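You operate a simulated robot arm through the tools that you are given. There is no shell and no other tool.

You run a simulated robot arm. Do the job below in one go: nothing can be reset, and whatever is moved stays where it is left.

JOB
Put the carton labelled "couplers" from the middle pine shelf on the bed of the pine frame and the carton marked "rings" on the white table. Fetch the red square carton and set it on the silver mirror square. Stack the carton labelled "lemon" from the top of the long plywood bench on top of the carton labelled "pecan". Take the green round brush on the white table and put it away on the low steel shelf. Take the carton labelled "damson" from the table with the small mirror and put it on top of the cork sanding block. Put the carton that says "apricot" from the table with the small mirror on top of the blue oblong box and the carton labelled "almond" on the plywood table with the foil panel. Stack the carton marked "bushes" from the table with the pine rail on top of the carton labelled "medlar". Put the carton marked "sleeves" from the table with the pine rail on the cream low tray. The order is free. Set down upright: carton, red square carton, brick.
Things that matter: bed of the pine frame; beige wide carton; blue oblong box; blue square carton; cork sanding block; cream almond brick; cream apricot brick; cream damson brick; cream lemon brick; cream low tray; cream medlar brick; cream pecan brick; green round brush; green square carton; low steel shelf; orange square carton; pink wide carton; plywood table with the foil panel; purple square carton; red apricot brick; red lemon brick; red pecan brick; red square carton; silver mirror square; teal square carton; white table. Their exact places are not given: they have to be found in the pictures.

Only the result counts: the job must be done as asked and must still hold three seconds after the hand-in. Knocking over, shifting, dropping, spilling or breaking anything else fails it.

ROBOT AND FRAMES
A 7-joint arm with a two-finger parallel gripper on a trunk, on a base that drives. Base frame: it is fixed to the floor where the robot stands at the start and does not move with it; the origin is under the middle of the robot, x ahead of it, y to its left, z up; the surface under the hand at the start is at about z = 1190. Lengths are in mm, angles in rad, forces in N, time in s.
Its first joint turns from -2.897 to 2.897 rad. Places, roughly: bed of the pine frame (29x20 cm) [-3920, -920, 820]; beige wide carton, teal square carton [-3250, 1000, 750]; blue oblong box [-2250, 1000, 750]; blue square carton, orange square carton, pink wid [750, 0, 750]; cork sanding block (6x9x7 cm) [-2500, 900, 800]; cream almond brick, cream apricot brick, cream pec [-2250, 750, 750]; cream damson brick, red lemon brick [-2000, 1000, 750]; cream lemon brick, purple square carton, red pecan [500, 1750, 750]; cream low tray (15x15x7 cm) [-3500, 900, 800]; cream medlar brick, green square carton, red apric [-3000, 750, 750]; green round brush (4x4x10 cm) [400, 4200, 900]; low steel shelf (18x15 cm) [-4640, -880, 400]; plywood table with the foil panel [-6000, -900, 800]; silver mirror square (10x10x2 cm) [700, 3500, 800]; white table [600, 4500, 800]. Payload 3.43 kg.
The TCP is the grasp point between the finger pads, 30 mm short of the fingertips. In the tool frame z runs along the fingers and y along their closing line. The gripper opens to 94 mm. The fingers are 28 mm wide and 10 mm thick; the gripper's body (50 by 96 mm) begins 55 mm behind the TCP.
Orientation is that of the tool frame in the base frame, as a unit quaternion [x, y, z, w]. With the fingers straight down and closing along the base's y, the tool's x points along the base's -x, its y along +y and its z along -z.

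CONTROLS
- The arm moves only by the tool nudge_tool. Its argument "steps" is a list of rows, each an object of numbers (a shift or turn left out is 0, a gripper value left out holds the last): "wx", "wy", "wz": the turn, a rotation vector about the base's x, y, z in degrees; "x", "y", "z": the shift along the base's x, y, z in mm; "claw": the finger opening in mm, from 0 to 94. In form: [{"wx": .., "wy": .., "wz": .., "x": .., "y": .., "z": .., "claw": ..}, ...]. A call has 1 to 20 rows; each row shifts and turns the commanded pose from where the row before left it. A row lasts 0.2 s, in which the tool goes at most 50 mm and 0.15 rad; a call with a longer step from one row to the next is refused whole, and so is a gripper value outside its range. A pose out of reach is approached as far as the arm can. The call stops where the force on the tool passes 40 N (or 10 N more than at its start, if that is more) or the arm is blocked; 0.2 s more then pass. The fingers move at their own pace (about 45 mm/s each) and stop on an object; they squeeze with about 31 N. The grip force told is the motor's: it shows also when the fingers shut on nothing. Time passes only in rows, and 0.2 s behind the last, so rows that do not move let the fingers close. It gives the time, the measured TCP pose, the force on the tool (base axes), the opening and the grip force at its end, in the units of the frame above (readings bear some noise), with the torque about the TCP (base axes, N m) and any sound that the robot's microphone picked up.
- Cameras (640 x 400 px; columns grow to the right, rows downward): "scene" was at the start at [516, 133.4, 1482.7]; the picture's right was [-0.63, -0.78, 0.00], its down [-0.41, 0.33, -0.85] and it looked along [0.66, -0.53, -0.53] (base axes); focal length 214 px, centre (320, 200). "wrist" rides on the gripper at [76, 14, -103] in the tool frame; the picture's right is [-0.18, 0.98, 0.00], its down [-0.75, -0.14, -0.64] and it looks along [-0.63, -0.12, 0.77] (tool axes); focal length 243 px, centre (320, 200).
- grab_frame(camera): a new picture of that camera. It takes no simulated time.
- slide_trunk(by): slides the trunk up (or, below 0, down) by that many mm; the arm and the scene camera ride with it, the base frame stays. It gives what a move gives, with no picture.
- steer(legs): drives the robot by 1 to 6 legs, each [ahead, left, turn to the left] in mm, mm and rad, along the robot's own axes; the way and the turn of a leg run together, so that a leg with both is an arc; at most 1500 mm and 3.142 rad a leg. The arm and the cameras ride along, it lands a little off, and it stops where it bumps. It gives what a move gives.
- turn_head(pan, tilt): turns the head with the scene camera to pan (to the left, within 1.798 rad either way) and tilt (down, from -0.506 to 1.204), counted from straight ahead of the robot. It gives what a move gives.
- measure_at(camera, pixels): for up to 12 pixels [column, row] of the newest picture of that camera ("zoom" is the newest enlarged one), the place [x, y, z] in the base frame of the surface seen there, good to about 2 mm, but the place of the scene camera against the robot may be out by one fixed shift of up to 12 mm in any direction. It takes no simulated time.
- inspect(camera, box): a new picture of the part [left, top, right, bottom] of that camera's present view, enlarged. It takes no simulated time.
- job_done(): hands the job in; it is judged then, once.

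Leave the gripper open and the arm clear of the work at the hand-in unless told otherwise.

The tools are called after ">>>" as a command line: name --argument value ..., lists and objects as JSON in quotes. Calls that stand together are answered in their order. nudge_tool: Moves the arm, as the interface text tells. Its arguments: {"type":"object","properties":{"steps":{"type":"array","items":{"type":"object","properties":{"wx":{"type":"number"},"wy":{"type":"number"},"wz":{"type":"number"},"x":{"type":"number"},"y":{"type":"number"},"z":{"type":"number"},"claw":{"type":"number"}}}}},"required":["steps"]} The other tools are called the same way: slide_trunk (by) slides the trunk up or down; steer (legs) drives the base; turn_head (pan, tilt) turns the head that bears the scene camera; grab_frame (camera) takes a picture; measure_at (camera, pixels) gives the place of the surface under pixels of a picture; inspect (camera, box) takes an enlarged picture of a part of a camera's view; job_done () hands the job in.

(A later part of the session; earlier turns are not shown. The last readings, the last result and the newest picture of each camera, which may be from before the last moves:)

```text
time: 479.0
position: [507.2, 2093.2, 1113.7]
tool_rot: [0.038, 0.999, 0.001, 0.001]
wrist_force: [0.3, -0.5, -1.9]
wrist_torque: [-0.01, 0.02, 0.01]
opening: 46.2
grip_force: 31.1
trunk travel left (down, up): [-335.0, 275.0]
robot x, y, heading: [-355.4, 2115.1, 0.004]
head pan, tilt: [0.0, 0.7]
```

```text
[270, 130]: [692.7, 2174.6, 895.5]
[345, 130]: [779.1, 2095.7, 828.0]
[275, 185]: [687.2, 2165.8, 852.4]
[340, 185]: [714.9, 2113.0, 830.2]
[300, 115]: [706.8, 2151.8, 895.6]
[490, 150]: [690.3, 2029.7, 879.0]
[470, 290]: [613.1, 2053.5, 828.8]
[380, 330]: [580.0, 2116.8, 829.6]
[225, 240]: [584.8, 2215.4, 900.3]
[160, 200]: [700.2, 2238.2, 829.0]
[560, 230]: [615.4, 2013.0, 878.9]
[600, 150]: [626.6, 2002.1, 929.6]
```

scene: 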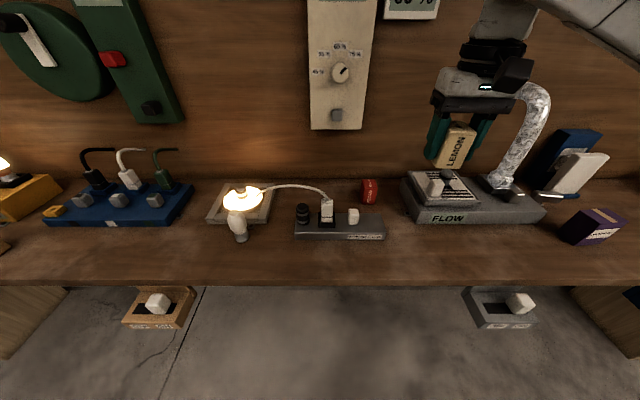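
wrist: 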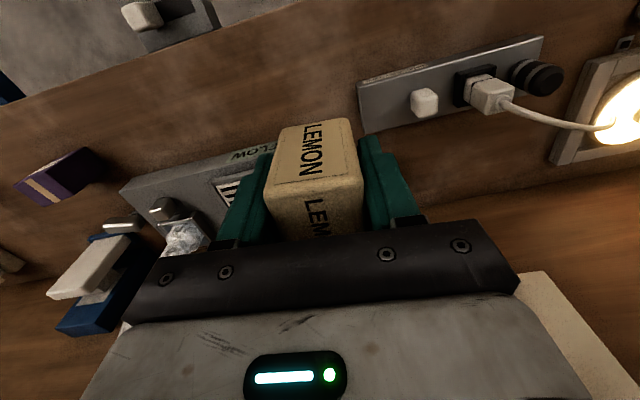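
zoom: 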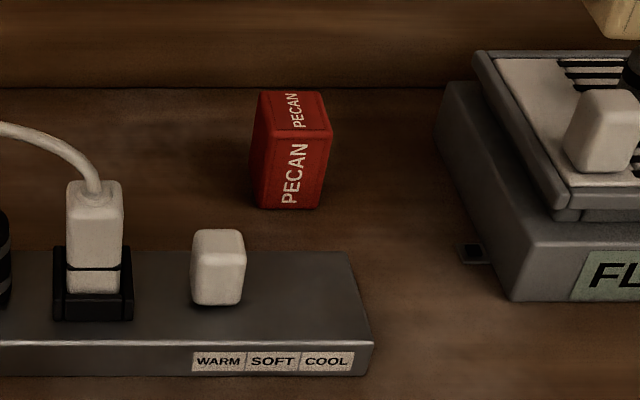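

>>> measure_at --camera "scene" --pixels '[[338, 60], [338, 118], [320, 125], [340, 72], [350, 128], [260, 100], [290, 187], [315, 190]]'

>>> steer --legs '[[130, 20, 0]]'

>>> grab_frame --camera "wrist"

```text
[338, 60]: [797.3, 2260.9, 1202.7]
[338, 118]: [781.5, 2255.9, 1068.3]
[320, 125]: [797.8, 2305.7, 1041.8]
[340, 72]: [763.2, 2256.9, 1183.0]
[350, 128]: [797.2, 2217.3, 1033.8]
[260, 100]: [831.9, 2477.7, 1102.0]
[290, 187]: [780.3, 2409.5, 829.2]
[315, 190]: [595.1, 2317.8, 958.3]
```

```text
time: 480.3
position: [636.9, 2115.2, 1113.5]
tool_rot: [0.038, 0.999, 0.001, -0.001]
wrist_force: [-0.3, -0.7, -3.1]
wrist_torque: [-0.05, 0.0, 0.01]
opening: 46.1
grip_force: 31.1
trunk travel left (down, up): [-335.0, 275.0]
robot x, y, heading: [-221.8, 2134.5, 0.0]
head pan, tilt: [0.0, 0.7]
```

```text
taken
```

wrist: 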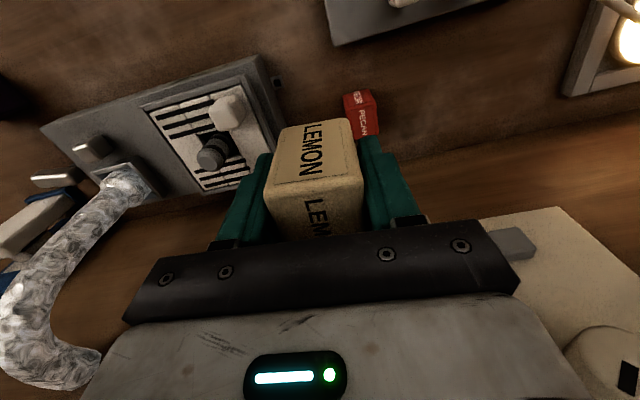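

I measure PECAN (wrist 360,115) more closely.

>>> inspect --camera "wrist" --box '[320, 70, 420, 150]'

>>> measure_at --camera "wrist" --pixels '[[352, 110], [375, 106], [358, 134], [377, 131], [365, 120], [346, 98], [370, 92], [350, 120]]'

```text
5.00 times, centred on (370, 110) of wrist
```

zoom: 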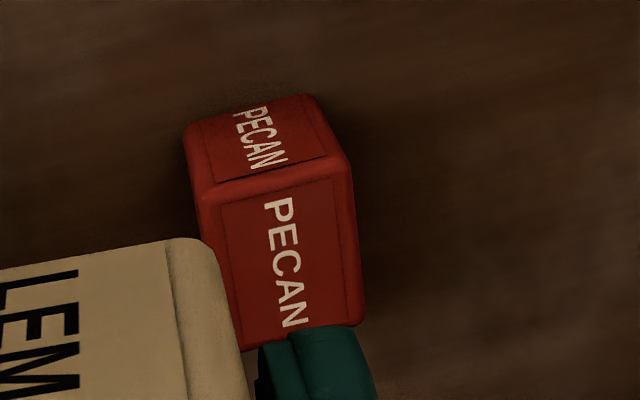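

```text
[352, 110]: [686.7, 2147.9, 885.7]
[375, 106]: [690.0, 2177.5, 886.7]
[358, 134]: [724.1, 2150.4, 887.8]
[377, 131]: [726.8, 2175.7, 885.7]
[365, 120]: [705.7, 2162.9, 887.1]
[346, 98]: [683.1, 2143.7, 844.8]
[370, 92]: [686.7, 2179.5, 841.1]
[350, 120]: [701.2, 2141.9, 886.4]
```

I shift the hand 60 mm to −y so PECAN's whole top is visible beside the fingers.

>>> nudge_tool --steps '[{"y": -35}, {"y": -30}]'

>>> grab_frame --camera "wrist"

>>> inspect --camera "wrist" --box '[360, 60, 460, 140]'

```text
time: 480.9
position: [637.8, 2049.7, 1114.9]
tool_rot: [0.037, 0.999, 0.001, 0.0]
wrist_force: [-0.1, 1.1, -2.5]
wrist_torque: [-0.01, 0.0, 0.01]
opening: 46.3
grip_force: 30.9
trunk travel left (down, up): [-335.0, 275.0]
robot x, y, heading: [-224.8, 2137.6, 0.004]
head pan, tilt: [0.0, 0.7]
```

```text
taken
```

wrist: 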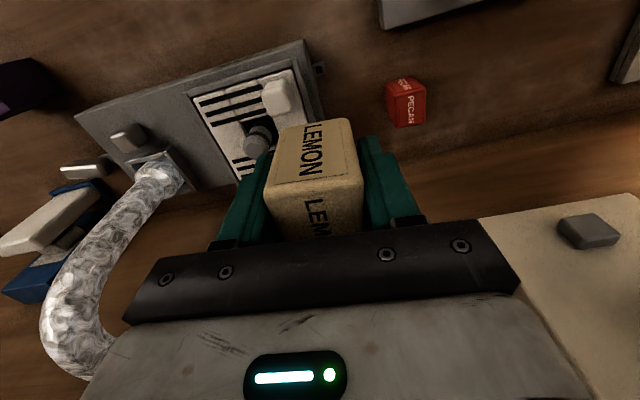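

```text
5.00 times, centred on (410, 100) of wrist
```

zoom: 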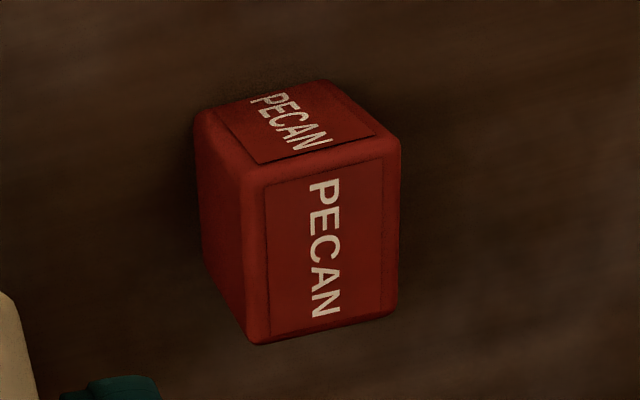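

>>> measure_at --camera "zoom" --pixels '[[250, 182], [392, 150], [254, 335], [392, 302], [322, 240], [246, 260], [394, 225], [320, 165], [325, 322], [205, 120], [320, 88]]'

```text
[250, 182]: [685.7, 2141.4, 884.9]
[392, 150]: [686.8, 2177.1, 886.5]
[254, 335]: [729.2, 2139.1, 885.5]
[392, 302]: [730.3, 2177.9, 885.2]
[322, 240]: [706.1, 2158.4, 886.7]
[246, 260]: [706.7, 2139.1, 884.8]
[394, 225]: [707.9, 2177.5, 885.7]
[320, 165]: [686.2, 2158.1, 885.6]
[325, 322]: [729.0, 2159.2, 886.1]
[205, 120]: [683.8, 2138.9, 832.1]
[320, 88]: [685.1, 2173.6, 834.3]
```

PECAN centre (708,2159), yaw ≈−1.5°, top 886. I drive 50 mm ahead and then bring LEMON over it.

>>> steer --legs '[[50, 0, 0]]'

>>> nudge_tool --steps '[{"y": 36, "x": 6, "wz": 1.5}, {"y": 36, "x": 6, "wz": 1.5}, {"y": 36, "x": 6}, {}, {}]'

>>> nudge_tool --steps '[{}]'

>>> grab_frame --camera "wrist"

```text
time: 481.8
position: [688.7, 2049.8, 1114.6]
tool_rot: [0.036, 0.999, 0.001, 0.0]
wrist_force: [-0.7, -0.1, -2.4]
wrist_torque: [-0.02, -0.02, -0.02]
opening: 46.3
grip_force: 30.5
trunk travel left (down, up): [-335.0, 275.0]
robot x, y, heading: [-173.7, 2139.1, 0.001]
head pan, tilt: [0.0, 0.7]
```

```text
time: 483.0
position: [705.4, 2158.0, 1115.1]
tool_rot: [0.012, 1.0, 0.001, 0.001]
wrist_force: [-0.2, 0.2, -1.6]
wrist_torque: [-0.01, -0.02, -0.05]
opening: 46.1
grip_force: 30.9
trunk travel left (down, up): [-335.0, 275.0]
robot x, y, heading: [-172.1, 2136.4, 0.002]
head pan, tilt: [0.0, 0.7]
```

```text
time: 483.4
position: [706.2, 2157.4, 1113.9]
tool_rot: [0.011, 1.0, 0.001, 0.0]
wrist_force: [-0.7, -0.2, -1.6]
wrist_torque: [0.02, 0.03, 0.0]
opening: 46.1
grip_force: 31.3
trunk travel left (down, up): [-335.0, 275.0]
robot x, y, heading: [-174.5, 2140.1, 0.003]
head pan, tilt: [0.0, 0.7]
```

```text
taken
```

wrist: 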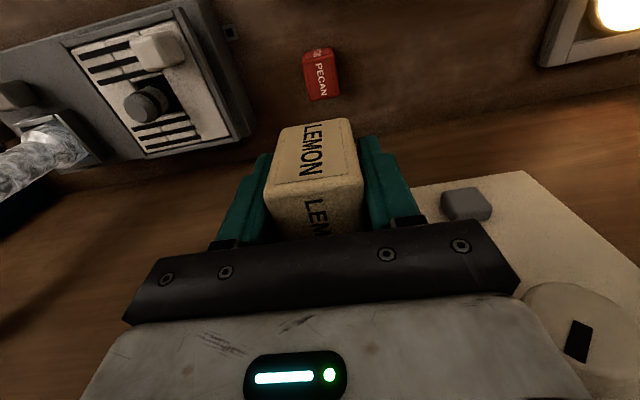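

I verify PECAN again from directly above and check the REST panel's clearance to the wrist.

>>> measure_at --camera "wrist" --pixels '[[305, 66], [334, 62], [311, 99], [337, 94], [321, 80], [465, 203], [420, 190], [535, 180], [560, 300], [450, 215]]'

```text
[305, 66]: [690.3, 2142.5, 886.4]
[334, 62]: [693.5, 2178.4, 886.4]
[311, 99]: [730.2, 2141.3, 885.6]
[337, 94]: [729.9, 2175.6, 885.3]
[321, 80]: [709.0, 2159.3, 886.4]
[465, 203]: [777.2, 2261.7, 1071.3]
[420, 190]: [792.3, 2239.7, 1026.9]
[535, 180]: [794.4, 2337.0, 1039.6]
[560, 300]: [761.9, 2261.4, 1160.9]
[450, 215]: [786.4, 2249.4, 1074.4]
```

PECAN centre (708.5,2159.3); TCP ≈(705.8,2157.7). I shift (+2.5,+1.5) and descend to just above.

>>> nudge_tool --steps '[{"x": 2.5, "y": 1.5, "z": -45}, {"z": -45}, {"z": -45}, {"z": -35}, {"z": -13}, {}]'

>>> grab_frame --camera "scene"

```text
time: 484.8
position: [708.1, 2160.2, 932.5]
tool_rot: [0.012, 1.0, 0.0, 0.001]
wrist_force: [-0.9, 0.3, -2.0]
wrist_torque: [0.01, 0.06, 0.01]
opening: 46.1
grip_force: 30.7
trunk travel left (down, up): [-335.0, 275.0]
robot x, y, heading: [-175.6, 2140.8, 0.0]
head pan, tilt: [0.0, 0.7]
```

```text
taken
```

scene: 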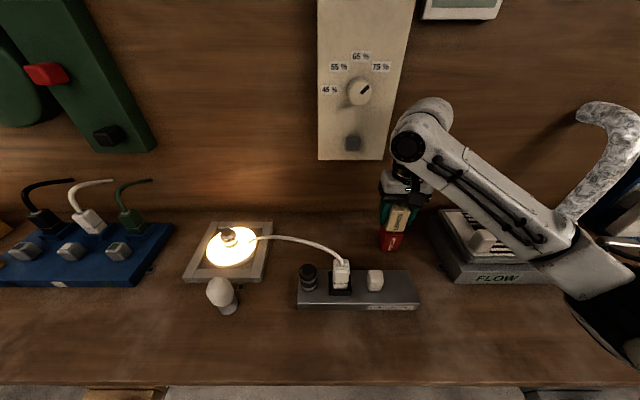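

The forearm passes near the FLOW unit and the duct; I measure its clearance.

>>> measure_at --camera "scene" --pixels '[[500, 210], [520, 230], [545, 250], [575, 260], [600, 290], [560, 235], [610, 120], [585, 200], [480, 240], [500, 245], [600, 240], [625, 250]]'

>>> inspect --camera "scene" --box '[430, 90, 640, 330]'

```text
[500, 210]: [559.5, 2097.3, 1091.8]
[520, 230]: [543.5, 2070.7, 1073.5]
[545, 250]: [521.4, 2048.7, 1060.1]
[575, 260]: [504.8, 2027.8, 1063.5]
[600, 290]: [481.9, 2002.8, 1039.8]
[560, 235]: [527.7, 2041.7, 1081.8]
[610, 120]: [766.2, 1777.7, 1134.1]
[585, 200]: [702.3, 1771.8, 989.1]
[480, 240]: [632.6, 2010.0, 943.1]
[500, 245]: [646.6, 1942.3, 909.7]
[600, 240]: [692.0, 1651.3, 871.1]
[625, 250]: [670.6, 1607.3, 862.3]
```

```text
1.67 times, centred on (535, 210) of scene
```

zoom: 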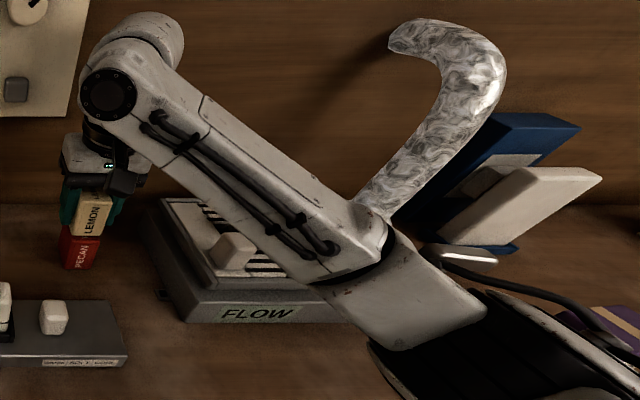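

The forearm is about 100 mm above the FLOW unit. I lower the last millimetres.

>>> nudge_tool --steps '[{"z": -3}, {"z": -2}, {"z": -1}, {}]'

>>> nudge_tool --steps '[{"z": -1}, {"z": -1}, {}]'

```text
time: 485.8
position: [708.0, 2159.5, 925.2]
tool_rot: [0.011, 1.0, 0.001, 0.0]
wrist_force: [0.2, -0.1, -2.1]
wrist_torque: [0.01, 0.03, 0.0]
opening: 46.4
grip_force: 31.1
trunk travel left (down, up): [-335.0, 275.0]
robot x, y, heading: [-175.0, 2134.5, 0.003]
head pan, tilt: [0.0, 0.7]
```

```text
time: 486.6
position: [707.7, 2159.5, 924.1]
tool_rot: [0.011, 1.0, 0.001, 0.0]
wrist_force: [-1.1, 0.7, 4.0]
wrist_torque: [-0.13, 0.07, -0.03]
opening: 46.1
grip_force: 31.1
trunk travel left (down, up): [-335.0, 275.0]
robot x, y, heading: [-173.6, 2141.7, 0.001]
head pan, tilt: [0.0, 0.7]
```

Contact (≈6 N change). I open gently and rise.

>>> nudge_tool --steps '[{"claw": 50}, {"claw": 56}, {"claw": 64}, {"claw": 72}, {}]'

>>> nudge_tool --steps '[{"z": 20}, {"z": 30}, {"z": 40}, {"z": 45}, {"z": 45}]'

>>> grab_frame --camera "scene"

>>> grab_frame --camera "wrist"

```text
time: 487.8
position: [707.9, 2160.3, 924.3]
tool_rot: [0.011, 1.0, 0.001, 0.0]
wrist_force: [1.3, 0.2, -0.3]
wrist_torque: [0.01, -0.02, 0.0]
opening: 72.2
grip_force: 0.0
trunk travel left (down, up): [-335.0, 275.0]
robot x, y, heading: [-173.5, 2136.5, 0.002]
head pan, tilt: [0.0, 0.7]
```

```text
time: 489.0
position: [709.2, 2159.5, 1102.6]
tool_rot: [0.011, 1.0, 0.001, -0.001]
wrist_force: [-0.9, 0.1, -0.5]
wrist_torque: [0.02, 0.0, 0.02]
opening: 71.8
grip_force: 0.0
trunk travel left (down, up): [-335.0, 275.0]
robot x, y, heading: [-175.2, 2138.4, 0.002]
head pan, tilt: [0.0, 0.7]
```

```text
taken
```

scene: 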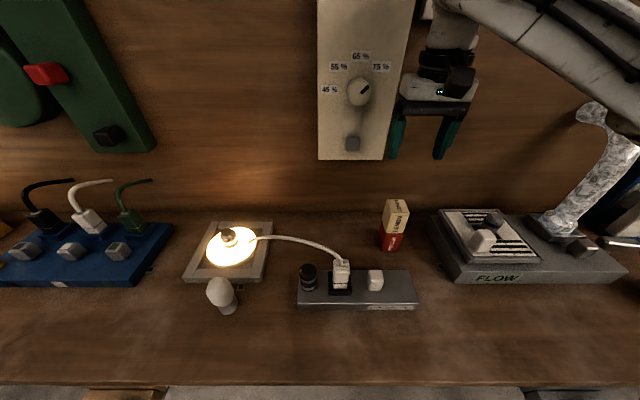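

```text
taken
```

wrist: 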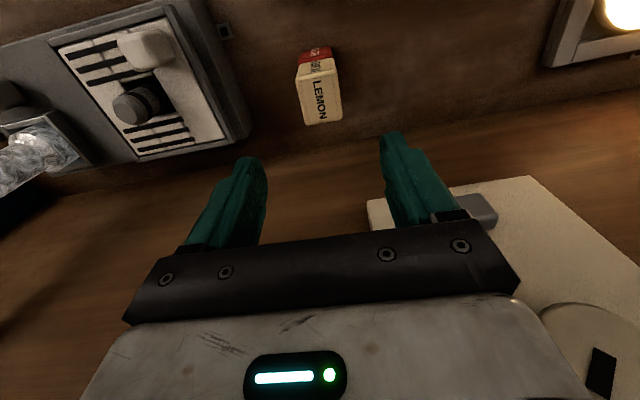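

LEMON stands on PECAN. Last: COUPLERS → pine frame bed. I raise, back off and strafe to the shelf, with the gripper turned −90° for a front-to-back grip.

>>> slide_trunk --by 250

>>> steer --legs '[[-330, 0, 0], [0, -1000, 0], [0, -880, 0]]'

>>> nudge_tool --steps '[{"wz": -8.1, "claw": 94}, {"wz": -8.1}, {"wz": -8.1}, {"wz": -8.1}, {"wz": -8.1}, {"wz": -8.1}, {"wz": -8.1}, {"wz": -8.1}, {"wz": -8.1}, {"wz": -8.1}, {"wz": -8.0}]'

```text
time: 491.6
position: [709.7, 2160.0, 1352.2]
tool_rot: [0.011, 1.0, 0.001, 0.0]
wrist_force: [0.5, 0.2, 0.9]
wrist_torque: [0.01, 0.0, -0.01]
opening: 72.0
grip_force: 0.0
trunk travel left (down, up): [-585.0, 25.0]
robot x, y, heading: [-173.3, 2136.4, -0.001]
head pan, tilt: [0.0, 0.7]
```

```text
time: 502.9
position: [370.1, 247.7, 1351.5]
tool_rot: [0.021, 1.0, 0.0, 0.001]
wrist_force: [0.0, -1.1, -0.2]
wrist_torque: [-0.02, 0.0, 0.05]
opening: 72.0
grip_force: 0.0
trunk travel left (down, up): [-585.0, 25.0]
robot x, y, heading: [-513.4, 245.8, -0.021]
head pan, tilt: [0.0, 0.7]
```

```text
time: 505.3
position: [369.4, 249.5, 1352.2]
tool_rot: [0.717, 0.697, 0.001, 0.0]
wrist_force: [0.6, -0.4, -0.3]
wrist_torque: [-0.01, 0.02, -0.02]
opening: 94.0
grip_force: 0.1
trunk travel left (down, up): [-585.0, 25.0]
robot x, y, heading: [-511.9, 243.0, -0.023]
head pan, tilt: [0.0, 0.7]
```

I straighten the heading and lower the trunk by 500 mm in front of the shelf.

>>> steer --legs '[[0, 0, 0.022]]'

>>> slide_trunk --by -400

>>> slide_trunk --by -100

>>> turn_head --pan -0.35 --tilt 0.4

>>> grab_frame --camera "scene"

>>> grab_frame --camera "wrist"

```text
time: 506.0
position: [369.1, 268.6, 1352.8]
tool_rot: [0.708, 0.706, 0.0, 0.001]
wrist_force: [-0.3, 0.1, -0.4]
wrist_torque: [-0.04, 0.01, -0.01]
opening: 94.2
grip_force: 0.0
trunk travel left (down, up): [-585.0, 25.0]
robot x, y, heading: [-512.0, 245.1, 0.005]
head pan, tilt: [0.0, 0.7]
```

```text
time: 509.9
position: [369.0, 267.9, 952.0]
tool_rot: [0.708, 0.707, 0.001, 0.001]
wrist_force: [0.9, 0.5, -0.1]
wrist_torque: [0.02, -0.02, -0.03]
opening: 93.8
grip_force: 0.0
trunk travel left (down, up): [-185.0, 425.0]
robot x, y, heading: [-512.9, 245.9, 0.002]
head pan, tilt: [0.0, 0.7]
```

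```text
time: 511.2
position: [370.0, 269.1, 852.3]
tool_rot: [0.708, 0.706, 0.001, 0.0]
wrist_force: [-0.3, 0.0, 0.6]
wrist_torque: [-0.03, 0.0, 0.02]
opening: 94.0
grip_force: 0.1
trunk travel left (down, up): [-85.0, 525.0]
robot x, y, heading: [-511.6, 245.3, 0.004]
head pan, tilt: [0.0, 0.7]
```

```text
time: 512.0
position: [369.5, 269.4, 851.9]
tool_rot: [0.708, 0.706, 0.0, 0.001]
wrist_force: [0.1, 0.2, 0.2]
wrist_torque: [0.02, 0.01, 0.0]
opening: 94.1
grip_force: 0.1
trunk travel left (down, up): [-85.0, 525.0]
robot x, y, heading: [-513.9, 244.0, 0.0]
head pan, tilt: [-0.351, 0.4]
```

```text
taken
```

scene: 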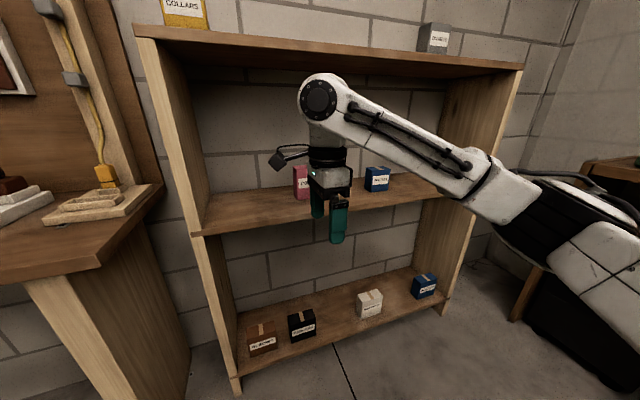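

```text
taken
```

wrist: 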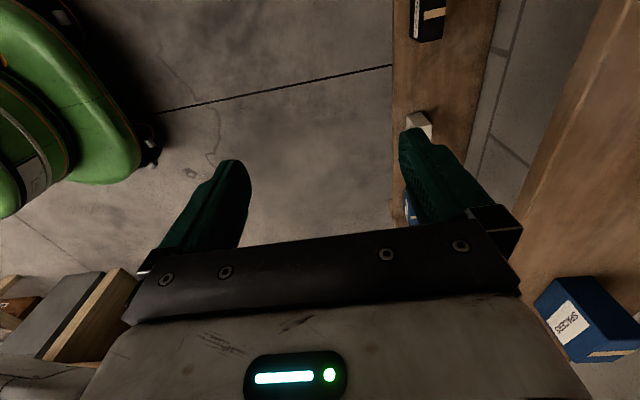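

The hand hides COUPLERS. I move the hand to y≈60 (right of COUPLERS), then measure it with the scene camera.

>>> nudge_tool --steps '[{"y": -42}, {"y": -42}, {"y": -42}, {"y": -42}, {"y": -42}, {"z": -25}]'

>>> turn_head --pan -0.15 --tilt 0.4

>>> grab_frame --camera "scene"

>>> inspect --camera "scene" --box '[180, 150, 340, 240]'

```text
time: 513.4
position: [368.9, 59.6, 825.6]
tool_rot: [0.708, 0.706, 0.001, 0.001]
wrist_force: [-0.5, 0.1, -0.7]
wrist_torque: [0.02, -0.01, 0.01]
opening: 93.9
grip_force: 0.1
trunk travel left (down, up): [-85.0, 525.0]
robot x, y, heading: [-511.4, 243.1, 0.002]
head pan, tilt: [-0.351, 0.4]
```

```text
time: 514.2
position: [369.2, 60.5, 826.7]
tool_rot: [0.708, 0.706, 0.001, 0.001]
wrist_force: [0.1, 0.3, 0.8]
wrist_torque: [0.0, -0.01, 0.0]
opening: 94.0
grip_force: 0.1
trunk travel left (down, up): [-85.0, 525.0]
robot x, y, heading: [-513.0, 247.6, -0.001]
head pan, tilt: [-0.15, 0.4]
```

```text
taken
```

scene: 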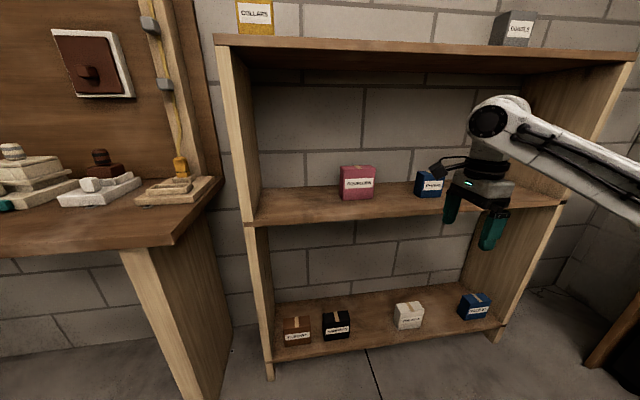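

```text
4.00 times, centred on (260, 195) of scene
```

zoom: 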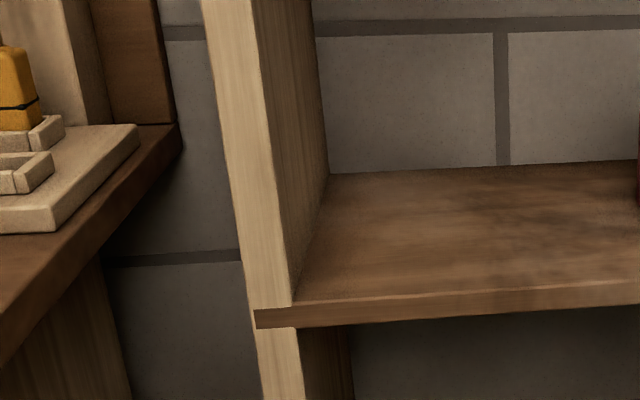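

>>> inspect --camera "scene" --box '[320, 150, 450, 215]'

>>> measure_at --camera "zoom" --pixels '[[105, 100], [265, 90], [115, 240], [270, 230], [100, 80], [250, 72], [190, 80], [60, 230], [300, 210], [400, 110], [390, 200], [190, 150]]'

```text
4.92 times, centred on (385, 182) of scene
```

zoom: 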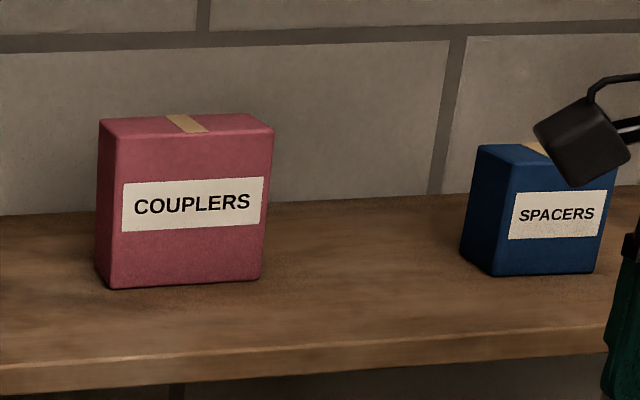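

```text
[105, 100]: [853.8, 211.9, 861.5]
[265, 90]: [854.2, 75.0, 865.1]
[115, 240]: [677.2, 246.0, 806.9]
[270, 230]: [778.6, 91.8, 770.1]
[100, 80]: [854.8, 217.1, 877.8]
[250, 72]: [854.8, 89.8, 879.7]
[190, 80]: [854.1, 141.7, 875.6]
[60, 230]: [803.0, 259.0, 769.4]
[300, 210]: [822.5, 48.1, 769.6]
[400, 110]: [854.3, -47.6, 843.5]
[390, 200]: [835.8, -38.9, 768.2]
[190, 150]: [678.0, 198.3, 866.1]
```

>>> measure_at --camera "zoom" --pixels '[[122, 145], [266, 140], [120, 280], [256, 270], [106, 123], [242, 116], [125, 133], [264, 127], [103, 200], [98, 270], [190, 250], [190, 124]]'

```text
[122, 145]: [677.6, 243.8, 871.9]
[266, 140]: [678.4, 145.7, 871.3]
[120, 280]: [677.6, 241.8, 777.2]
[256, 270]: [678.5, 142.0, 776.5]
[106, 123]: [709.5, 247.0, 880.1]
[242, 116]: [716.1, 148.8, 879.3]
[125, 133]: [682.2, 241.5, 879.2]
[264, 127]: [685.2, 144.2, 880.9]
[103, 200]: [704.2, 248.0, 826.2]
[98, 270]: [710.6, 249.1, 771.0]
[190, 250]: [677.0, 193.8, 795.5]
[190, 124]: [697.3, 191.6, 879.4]
```

COUPLERS: front x≈674.5, y≈144–250, top ≈872, about 45–50 mm deep, unrotated. I drive 330 mm ahead so the hand enters the tier at y≈60 beside it.

>>> steer --legs '[[290, 0, 0]]'

>>> grab_frame --camera "scene"

>>> grab_frame --camera "wrist"

```text
time: 516.2
position: [658.9, 61.3, 826.0]
tool_rot: [0.708, 0.706, 0.001, 0.001]
wrist_force: [-0.3, 0.7, -1.5]
wrist_torque: [0.02, 0.0, -0.03]
opening: 94.2
grip_force: 0.1
trunk travel left (down, up): [-85.0, 525.0]
robot x, y, heading: [-223.9, 247.5, 0.002]
head pan, tilt: [-0.15, 0.4]
```

```text
taken
```

scene: 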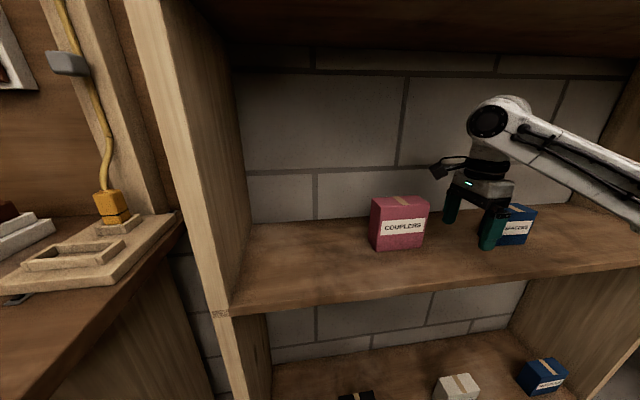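

```text
taken
```

wrist: 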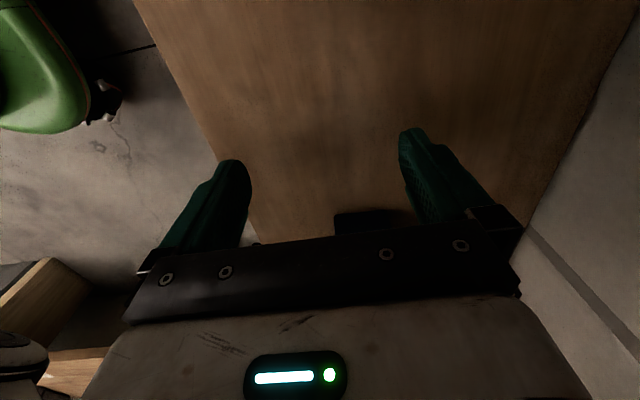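

I measure COUPLERS again from this nearer scene view, and the back finger's surroundings.

>>> inspect --camera "scene" --box '[350, 170, 550, 270]'

>>> measure_at --camera "zoom" --pixels '[[75, 115], [245, 105], [90, 110], [240, 100], [70, 100], [205, 85], [80, 245], [230, 235], [150, 95], [68, 200], [160, 190], [65, 240]]'

```text
3.20 times, centred on (450, 220) of scene
```

zoom: 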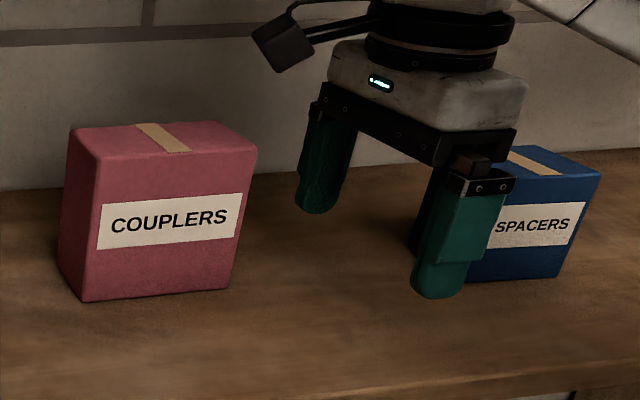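

```text
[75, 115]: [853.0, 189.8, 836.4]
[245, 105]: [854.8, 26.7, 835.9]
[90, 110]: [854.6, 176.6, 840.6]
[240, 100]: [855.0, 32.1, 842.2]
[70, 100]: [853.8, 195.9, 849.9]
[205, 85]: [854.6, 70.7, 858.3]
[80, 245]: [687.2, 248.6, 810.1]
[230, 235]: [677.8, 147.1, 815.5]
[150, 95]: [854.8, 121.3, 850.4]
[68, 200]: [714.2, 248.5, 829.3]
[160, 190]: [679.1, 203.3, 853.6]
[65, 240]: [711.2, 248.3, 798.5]
```

>>> measure_at --camera "zoom" --pixels '[[106, 155], [248, 146], [210, 128], [80, 134], [64, 255], [86, 292], [224, 282], [140, 140], [180, 150], [150, 270], [75, 280], [100, 150]]'

```text
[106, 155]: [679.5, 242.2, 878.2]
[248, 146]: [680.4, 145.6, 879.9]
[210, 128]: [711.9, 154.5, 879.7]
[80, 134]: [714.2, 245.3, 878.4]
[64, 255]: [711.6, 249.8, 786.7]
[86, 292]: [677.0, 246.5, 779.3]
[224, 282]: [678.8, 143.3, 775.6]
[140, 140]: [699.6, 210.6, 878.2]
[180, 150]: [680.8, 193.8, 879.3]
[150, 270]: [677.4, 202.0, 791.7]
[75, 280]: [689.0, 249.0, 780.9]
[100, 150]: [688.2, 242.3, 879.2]
```

COUPLERS true centre ≈(695,199), depth ≈42, top ≈870. With TCP z≈826 the gripper body clears its top by ~10 mm. I move to x=695, then slide +y so the fingers straddle it front and back.

>>> nudge_tool --steps '[{"x": 36}, {"y": 20}, {"y": 20}, {"y": 20}, {}]'

>>> grab_frame --camera "scene"

>>> inspect --camera "scene" --box '[350, 150, 550, 270]'

```text
time: 517.4
position: [695.2, 120.3, 825.2]
tool_rot: [0.708, 0.706, 0.001, 0.0]
wrist_force: [0.5, -0.8, -0.1]
wrist_torque: [0.02, -0.02, 0.02]
opening: 93.9
grip_force: 0.1
trunk travel left (down, up): [-85.0, 525.0]
robot x, y, heading: [-227.1, 244.9, 0.003]
head pan, tilt: [-0.15, 0.4]
```

```text
taken
```

scene: 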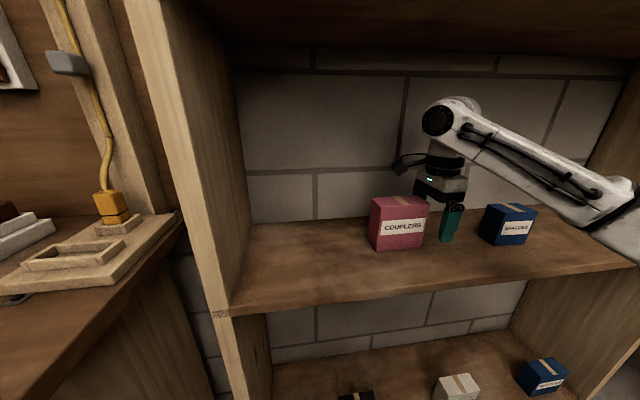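

```text
3.20 times, centred on (450, 210) of scene
```

zoom: 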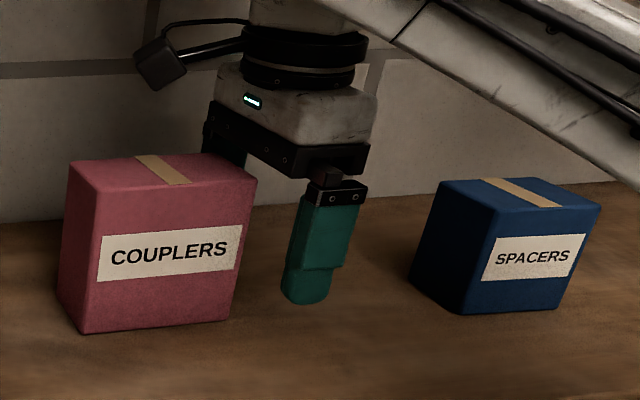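

The fingers are set to pass in front and behind. I check the height of the gripper bar against the carton's top.

>>> measure_at --camera "zoom" --pixels '[[290, 172], [330, 175], [240, 150], [215, 130], [160, 85], [225, 170], [320, 250], [300, 295]]'

```text
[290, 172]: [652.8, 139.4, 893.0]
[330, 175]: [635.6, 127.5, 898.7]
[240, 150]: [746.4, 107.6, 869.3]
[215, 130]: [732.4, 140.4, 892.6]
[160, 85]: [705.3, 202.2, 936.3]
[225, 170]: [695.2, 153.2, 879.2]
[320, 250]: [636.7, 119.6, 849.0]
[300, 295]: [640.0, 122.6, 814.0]
```

Bar at z≈893 vs carton top ≈879 (same camera): 13 mm clear. I slide the remaining 79 mm.

>>> nudge_tool --steps '[{"y": 20}, {"y": 20}, {"y": 20}, {"y": 19}, {}]'

>>> inspect --camera "scene" --box '[330, 150, 530, 270]'

```text
time: 518.6
position: [694.2, 200.3, 824.7]
tool_rot: [0.709, 0.706, 0.0, 0.001]
wrist_force: [0.2, -0.6, 0.1]
wrist_torque: [-0.01, 0.0, 0.06]
opening: 94.2
grip_force: 0.1
trunk travel left (down, up): [-85.0, 525.0]
robot x, y, heading: [-224.4, 245.4, 0.003]
head pan, tilt: [-0.15, 0.4]
```

```text
3.20 times, centred on (430, 210) of scene
```

zoom: 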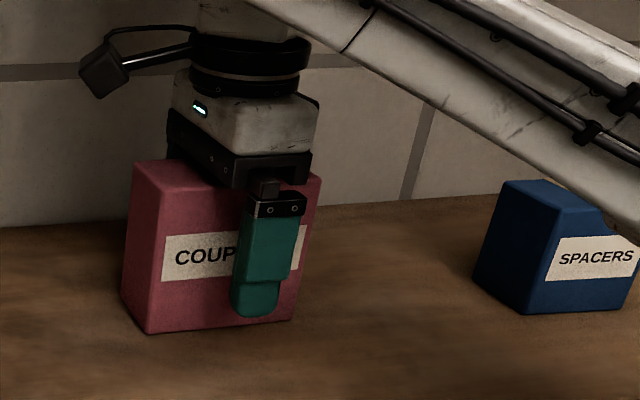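

I check the forearm's clearance over SPACERS before gripping and lifting.

>>> measure_at --camera "zoom" --pixels '[[560, 170], [600, 200], [620, 215], [500, 130], [450, 100], [540, 195], [265, 250], [180, 200]]'

```text
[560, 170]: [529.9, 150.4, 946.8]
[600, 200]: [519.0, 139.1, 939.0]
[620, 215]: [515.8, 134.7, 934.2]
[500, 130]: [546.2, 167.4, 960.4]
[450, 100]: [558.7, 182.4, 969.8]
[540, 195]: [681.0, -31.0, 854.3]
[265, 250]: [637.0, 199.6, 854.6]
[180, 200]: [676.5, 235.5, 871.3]
```

Clear (forearm is at x≈530, y≈140). I close the fingers.

>>> nudge_tool --steps '[{"claw": 75}, {"claw": 60}, {"claw": 45}, {"claw": 30}, {"claw": 30}, {"claw": 30}]'

>>> nudge_tool --steps '[{"z": 12}, {"z": 14}, {"z": 10}, {}]'

>>> inspect --camera "scene" --box '[330, 150, 530, 270]'

```text
time: 520.0
position: [694.3, 200.4, 825.1]
tool_rot: [0.708, 0.706, 0.001, 0.001]
wrist_force: [-0.8, -0.9, -0.2]
wrist_torque: [0.03, 0.07, 0.05]
opening: 54.2
grip_force: 31.4
trunk travel left (down, up): [-85.0, 525.0]
robot x, y, heading: [-223.4, 246.0, 0.002]
head pan, tilt: [-0.15, 0.4]
```

```text
time: 521.0
position: [695.5, 201.8, 862.0]
tool_rot: [0.709, 0.706, 0.0, 0.001]
wrist_force: [-0.6, 0.3, -3.1]
wrist_torque: [-0.02, 0.03, 0.01]
opening: 54.1
grip_force: 30.6
trunk travel left (down, up): [-85.0, 525.0]
robot x, y, heading: [-218.8, 246.5, 0.008]
head pan, tilt: [-0.15, 0.4]
```

```text
3.20 times, centred on (430, 210) of scene
```

zoom: 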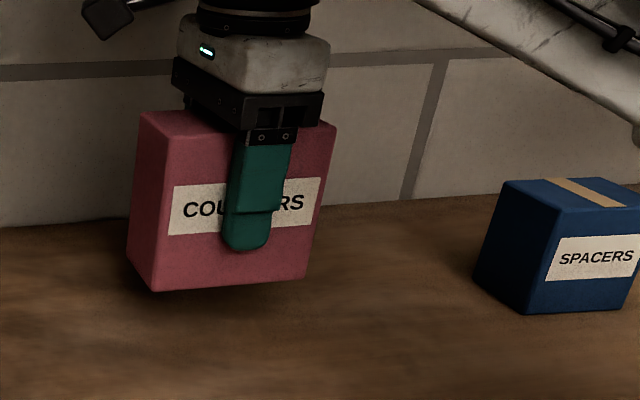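

COUPLERS is lifted (foot ≈64 mm below TCP). I back straight out, then raise the trunk.

>>> steer --legs '[[-330, 0, 0]]'

>>> grab_frame --camera "scene"

>>> slide_trunk --by 400

>>> slide_trunk --by 80

```text
time: 523.1
position: [362.7, 193.5, 861.7]
tool_rot: [0.711, 0.703, 0.001, 0.0]
wrist_force: [0.3, 0.0, -2.2]
wrist_torque: [0.01, 0.01, -0.05]
opening: 54.4
grip_force: 31.2
trunk travel left (down, up): [-85.0, 525.0]
robot x, y, heading: [-554.1, 242.3, -0.003]
head pan, tilt: [-0.15, 0.4]
```

```text
taken
```

scene: 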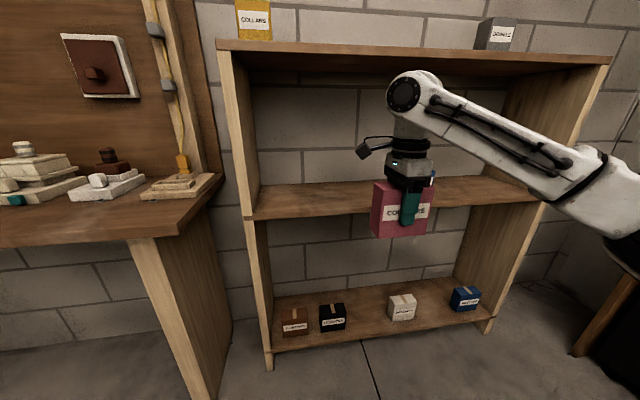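

```text
time: 527.0
position: [364.2, 193.4, 1260.9]
tool_rot: [0.711, 0.703, 0.0, 0.001]
wrist_force: [-0.3, 0.1, -1.8]
wrist_torque: [0.0, 0.02, -0.01]
opening: 54.1
grip_force: 31.6
trunk travel left (down, up): [-485.0, 125.0]
robot x, y, heading: [-555.0, 246.9, -0.006]
head pan, tilt: [-0.15, 0.4]
```

```text
time: 528.1
position: [364.2, 193.3, 1340.5]
tool_rot: [0.71, 0.704, 0.001, 0.0]
wrist_force: [0.1, -0.5, -2.2]
wrist_torque: [0.01, 0.0, -0.01]
opening: 54.3
grip_force: 31.0
trunk travel left (down, up): [-565.0, 45.0]
robot x, y, heading: [-555.6, 246.2, -0.006]
head pan, tilt: [-0.15, 0.4]
```

I pull the hand in and up for the trip, turn around to face −x, and drive down the aisle.

>>> nudge_tool --steps '[{"x": -40, "z": 20}, {"x": -40, "z": 20}, {"x": -40, "z": 20}, {"x": -40}]'

>>> steer --legs '[[0, -200, 0], [0, 0, 1.574], [0, 0, 1.574]]'

```text
time: 529.1
position: [205.3, 193.4, 1400.5]
tool_rot: [0.711, 0.703, 0.0, 0.0]
wrist_force: [0.8, -0.4, -3.3]
wrist_torque: [0.0, 0.01, 0.0]
opening: 54.1
grip_force: 30.9
trunk travel left (down, up): [-565.0, 45.0]
robot x, y, heading: [-555.3, 246.4, -0.004]
head pan, tilt: [-0.15, 0.4]
```

```text
time: 538.3
position: [-1311.7, 138.3, 1401.7]
tool_rot: [-0.685, 0.729, 0.001, -0.001]
wrist_force: [1.0, 0.7, -3.2]
wrist_torque: [-0.05, -0.02, 0.02]
opening: 54.3
grip_force: 30.9
trunk travel left (down, up): [-565.0, 45.0]
robot x, y, heading: [-554.0, 46.1, 3.088]
head pan, tilt: [-0.15, 0.4]
```

Heading is 3.088; I correct by +0.052 and drive about 3310 mm.

>>> steer --legs '[[0, 0, 0.052], [1150, 0, 0], [1150, 0, 0]]'

```text
time: 550.0
position: [-3622.8, 70.1, 1400.3]
tool_rot: [0.709, -0.705, -0.001, 0.001]
wrist_force: [0.6, 0.2, -2.2]
wrist_torque: [0.02, 0.0, 0.0]
opening: 54.2
grip_force: 31.7
trunk travel left (down, up): [-565.0, 45.0]
robot x, y, heading: [-2862.7, 33.4, -3.129]
head pan, tilt: [-0.15, 0.4]
```

>>> steer --legs '[[1005, -60, 0], [0, 0, 1.558]]'

>>> turn_head --pan 0.0 --tilt 0.75

>>> grab_frame --camera "scene"

>>> grab_frame --camera "wrist"

```text
time: 559.1
position: [-3934.1, -672.4, 1400.6]
tool_rot: [1.0, -0.009, 0.0, 0.001]
wrist_force: [-0.1, 0.1, -3.2]
wrist_torque: [-0.03, 0.01, 0.03]
opening: 54.3
grip_force: 30.8
trunk travel left (down, up): [-565.0, 45.0]
robot x, y, heading: [-3878.3, 86.9, -1.579]
head pan, tilt: [-0.15, 0.4]
```

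```text
time: 559.9
position: [-3934.5, -671.5, 1401.7]
tool_rot: [1.0, -0.009, 0.0, 0.001]
wrist_force: [-0.9, -0.3, -2.3]
wrist_torque: [-0.03, 0.0, -0.03]
opening: 54.3
grip_force: 31.0
trunk travel left (down, up): [-565.0, 45.0]
robot x, y, heading: [-3880.3, 89.8, -1.579]
head pan, tilt: [0.0, 0.75]
```

```text
taken
```

scene: 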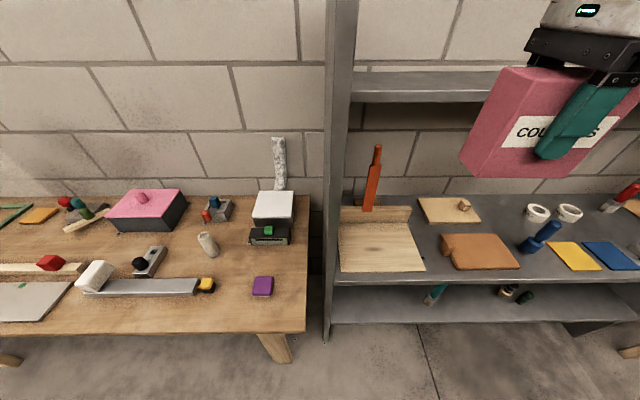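

```text
taken
```

wrist: 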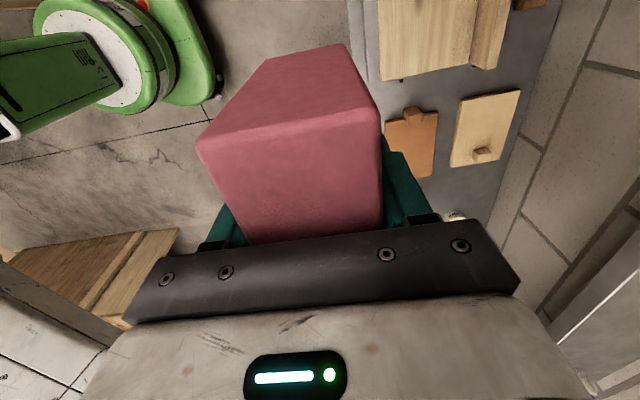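

I measure the bed (scene (380,248)), the upper tier and the fence/saw behind it.

>>> measure_at --camera "scene" --pixels '[[342, 268], [420, 268], [345, 226], [405, 226], [380, 248], [375, 215], [373, 160], [430, 98], [340, 250], [328, 200], [450, 250], [380, 275]]'

>>> measure_at --camera "wrist" --pixels '[[385, 75], [425, 70], [465, 62], [420, 40], [390, 20], [480, 40], [420, 115], [470, 100], [360, 60]]'

```text
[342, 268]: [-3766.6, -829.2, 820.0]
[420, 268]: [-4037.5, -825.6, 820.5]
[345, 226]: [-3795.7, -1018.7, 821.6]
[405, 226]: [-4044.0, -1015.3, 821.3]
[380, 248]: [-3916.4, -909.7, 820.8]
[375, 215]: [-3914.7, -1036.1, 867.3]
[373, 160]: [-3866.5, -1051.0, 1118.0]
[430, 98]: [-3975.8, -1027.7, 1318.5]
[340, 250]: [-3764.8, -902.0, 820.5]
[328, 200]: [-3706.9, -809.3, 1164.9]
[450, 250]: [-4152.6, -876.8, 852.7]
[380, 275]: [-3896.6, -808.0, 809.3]
```

```text
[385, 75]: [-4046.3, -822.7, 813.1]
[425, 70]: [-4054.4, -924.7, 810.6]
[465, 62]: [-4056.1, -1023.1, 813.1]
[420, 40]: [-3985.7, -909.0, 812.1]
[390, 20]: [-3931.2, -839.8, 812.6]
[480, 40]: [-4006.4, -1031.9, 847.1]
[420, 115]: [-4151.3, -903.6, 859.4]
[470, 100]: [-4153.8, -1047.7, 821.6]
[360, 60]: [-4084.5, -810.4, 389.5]
```

Bed: z≈812.5, x −4058…−3768, y −818…−1025. I drive 120 mm ahead and move the carton over (−3915,−908), then lower.

>>> steer --legs '[[120, 0, 0]]'

>>> slide_trunk --by -280

>>> nudge_tool --steps '[{"x": 6, "y": -38}, {"x": 6, "y": -38}, {"x": 7, "y": -38}, {"z": -40}, {"z": -40}, {}]'

>>> grab_frame --camera "scene"

>>> grab_frame --camera "wrist"

```text
time: 561.2
position: [-3936.2, -790.8, 1401.5]
tool_rot: [1.0, -0.011, 0.0, 0.0]
wrist_force: [0.1, 0.5, -2.2]
wrist_torque: [0.0, -0.01, 0.03]
opening: 54.2
grip_force: 30.9
trunk travel left (down, up): [-565.0, 45.0]
robot x, y, heading: [-3882.4, -30.6, -1.578]
head pan, tilt: [0.0, 0.75]
```

```text
time: 564.0
position: [-3938.1, -790.4, 1120.3]
tool_rot: [1.0, -0.01, 0.001, 0.0]
wrist_force: [-0.2, 0.0, -2.5]
wrist_torque: [-0.03, -0.03, -0.02]
opening: 54.3
grip_force: 30.8
trunk travel left (down, up): [-285.0, 325.0]
robot x, y, heading: [-3878.0, -32.9, -1.581]
head pan, tilt: [0.0, 0.75]
```

```text
time: 565.4
position: [-3918.9, -906.6, 1041.0]
tool_rot: [1.0, -0.01, 0.001, 0.002]
wrist_force: [-0.2, -0.1, -2.6]
wrist_torque: [0.0, 0.04, 0.02]
opening: 54.2
grip_force: 30.8
trunk travel left (down, up): [-285.0, 325.0]
robot x, y, heading: [-3878.0, -35.6, -1.585]
head pan, tilt: [0.0, 0.75]
```

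```text
taken
```

scene: 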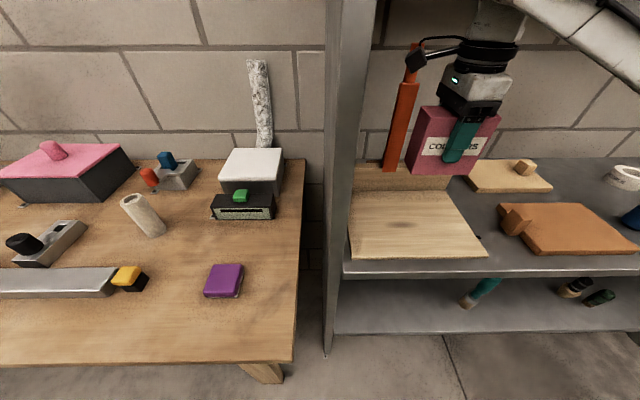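

```text
taken
```

wrist: 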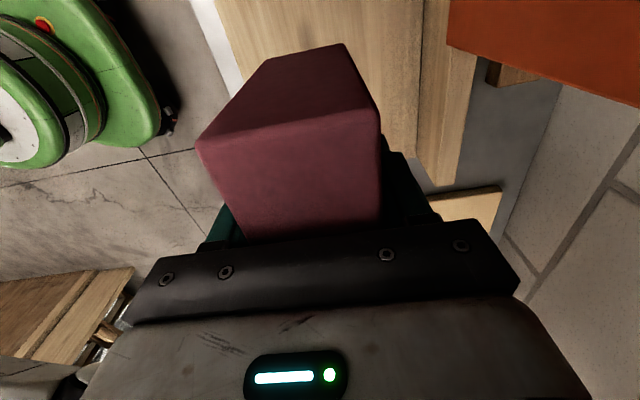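

The orange saw handle stands behind the bed, near the wrist camera (scene (405,100)). I measure it before going lower.

>>> measure_at --camera "scene" --pixels '[[405, 100], [408, 75], [395, 150], [415, 85], [398, 120], [412, 60], [430, 120], [455, 150]]'

>>> measure_at --wrist "\n" --camera "wrist" --pixels '[[460, 30], [540, 60], [600, 50], [440, 120], [400, 60], [370, 30]]'

```text
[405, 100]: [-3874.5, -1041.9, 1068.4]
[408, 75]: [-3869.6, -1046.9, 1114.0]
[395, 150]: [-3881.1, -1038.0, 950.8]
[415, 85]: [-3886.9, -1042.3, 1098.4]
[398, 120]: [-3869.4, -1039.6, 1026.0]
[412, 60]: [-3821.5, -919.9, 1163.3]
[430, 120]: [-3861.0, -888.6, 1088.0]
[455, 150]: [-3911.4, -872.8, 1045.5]
```

```text
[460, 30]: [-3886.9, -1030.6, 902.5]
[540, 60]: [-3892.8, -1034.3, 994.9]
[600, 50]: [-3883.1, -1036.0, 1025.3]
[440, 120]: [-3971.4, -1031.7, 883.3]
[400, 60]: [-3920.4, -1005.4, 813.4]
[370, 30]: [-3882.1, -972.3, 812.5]
```

The handle's front is at y≈−1031, my hand reaches y≈−967 at most – clear. I lower the carton to the bed.

>>> nudge_tool --steps '[{"z": -40}, {"z": -40}, {"z": -40}, {"z": -30}, {"z": -8}, {}]'

>>> nudge_tool --steps '[{"z": -2}, {"z": -1.5}, {"z": -1}, {}]'

```text
time: 566.8
position: [-3918.5, -905.9, 883.3]
tool_rot: [1.0, -0.009, -0.001, 0.001]
wrist_force: [0.6, -0.2, -1.9]
wrist_torque: [0.03, -0.02, 0.0]
opening: 54.3
grip_force: 30.6
trunk travel left (down, up): [-285.0, 325.0]
robot x, y, heading: [-3880.5, -26.9, -1.582]
head pan, tilt: [0.0, 0.75]
```

```text
time: 567.8
position: [-3917.9, -905.8, 878.0]
tool_rot: [1.0, -0.01, 0.0, 0.001]
wrist_force: [1.0, 1.0, -2.6]
wrist_torque: [-0.01, 0.01, 0.0]
opening: 54.4
grip_force: 30.8
trunk travel left (down, up): [-285.0, 325.0]
robot x, y, heading: [-3879.6, -32.4, -1.581]
head pan, tilt: [0.0, 0.75]
```

>>> nudge_tool --steps '[{"z": -1}, {"z": -1}, {}]'

>>> grab_frame --camera "scene"

```text
time: 568.6
position: [-3917.9, -904.8, 876.1]
tool_rot: [1.0, -0.01, 0.0, 0.001]
wrist_force: [2.6, 1.2, 6.7]
wrist_torque: [0.33, 0.38, -0.1]
opening: 54.2
grip_force: 31.3
trunk travel left (down, up): [-285.0, 325.0]
robot x, y, heading: [-3878.0, -35.4, -1.579]
head pan, tilt: [0.0, 0.75]
```

```text
taken
```

scene: 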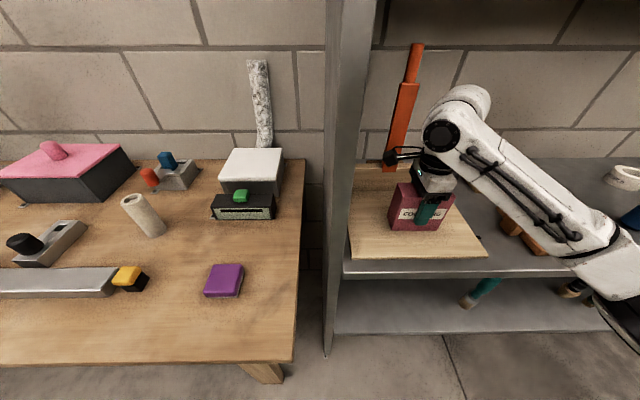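

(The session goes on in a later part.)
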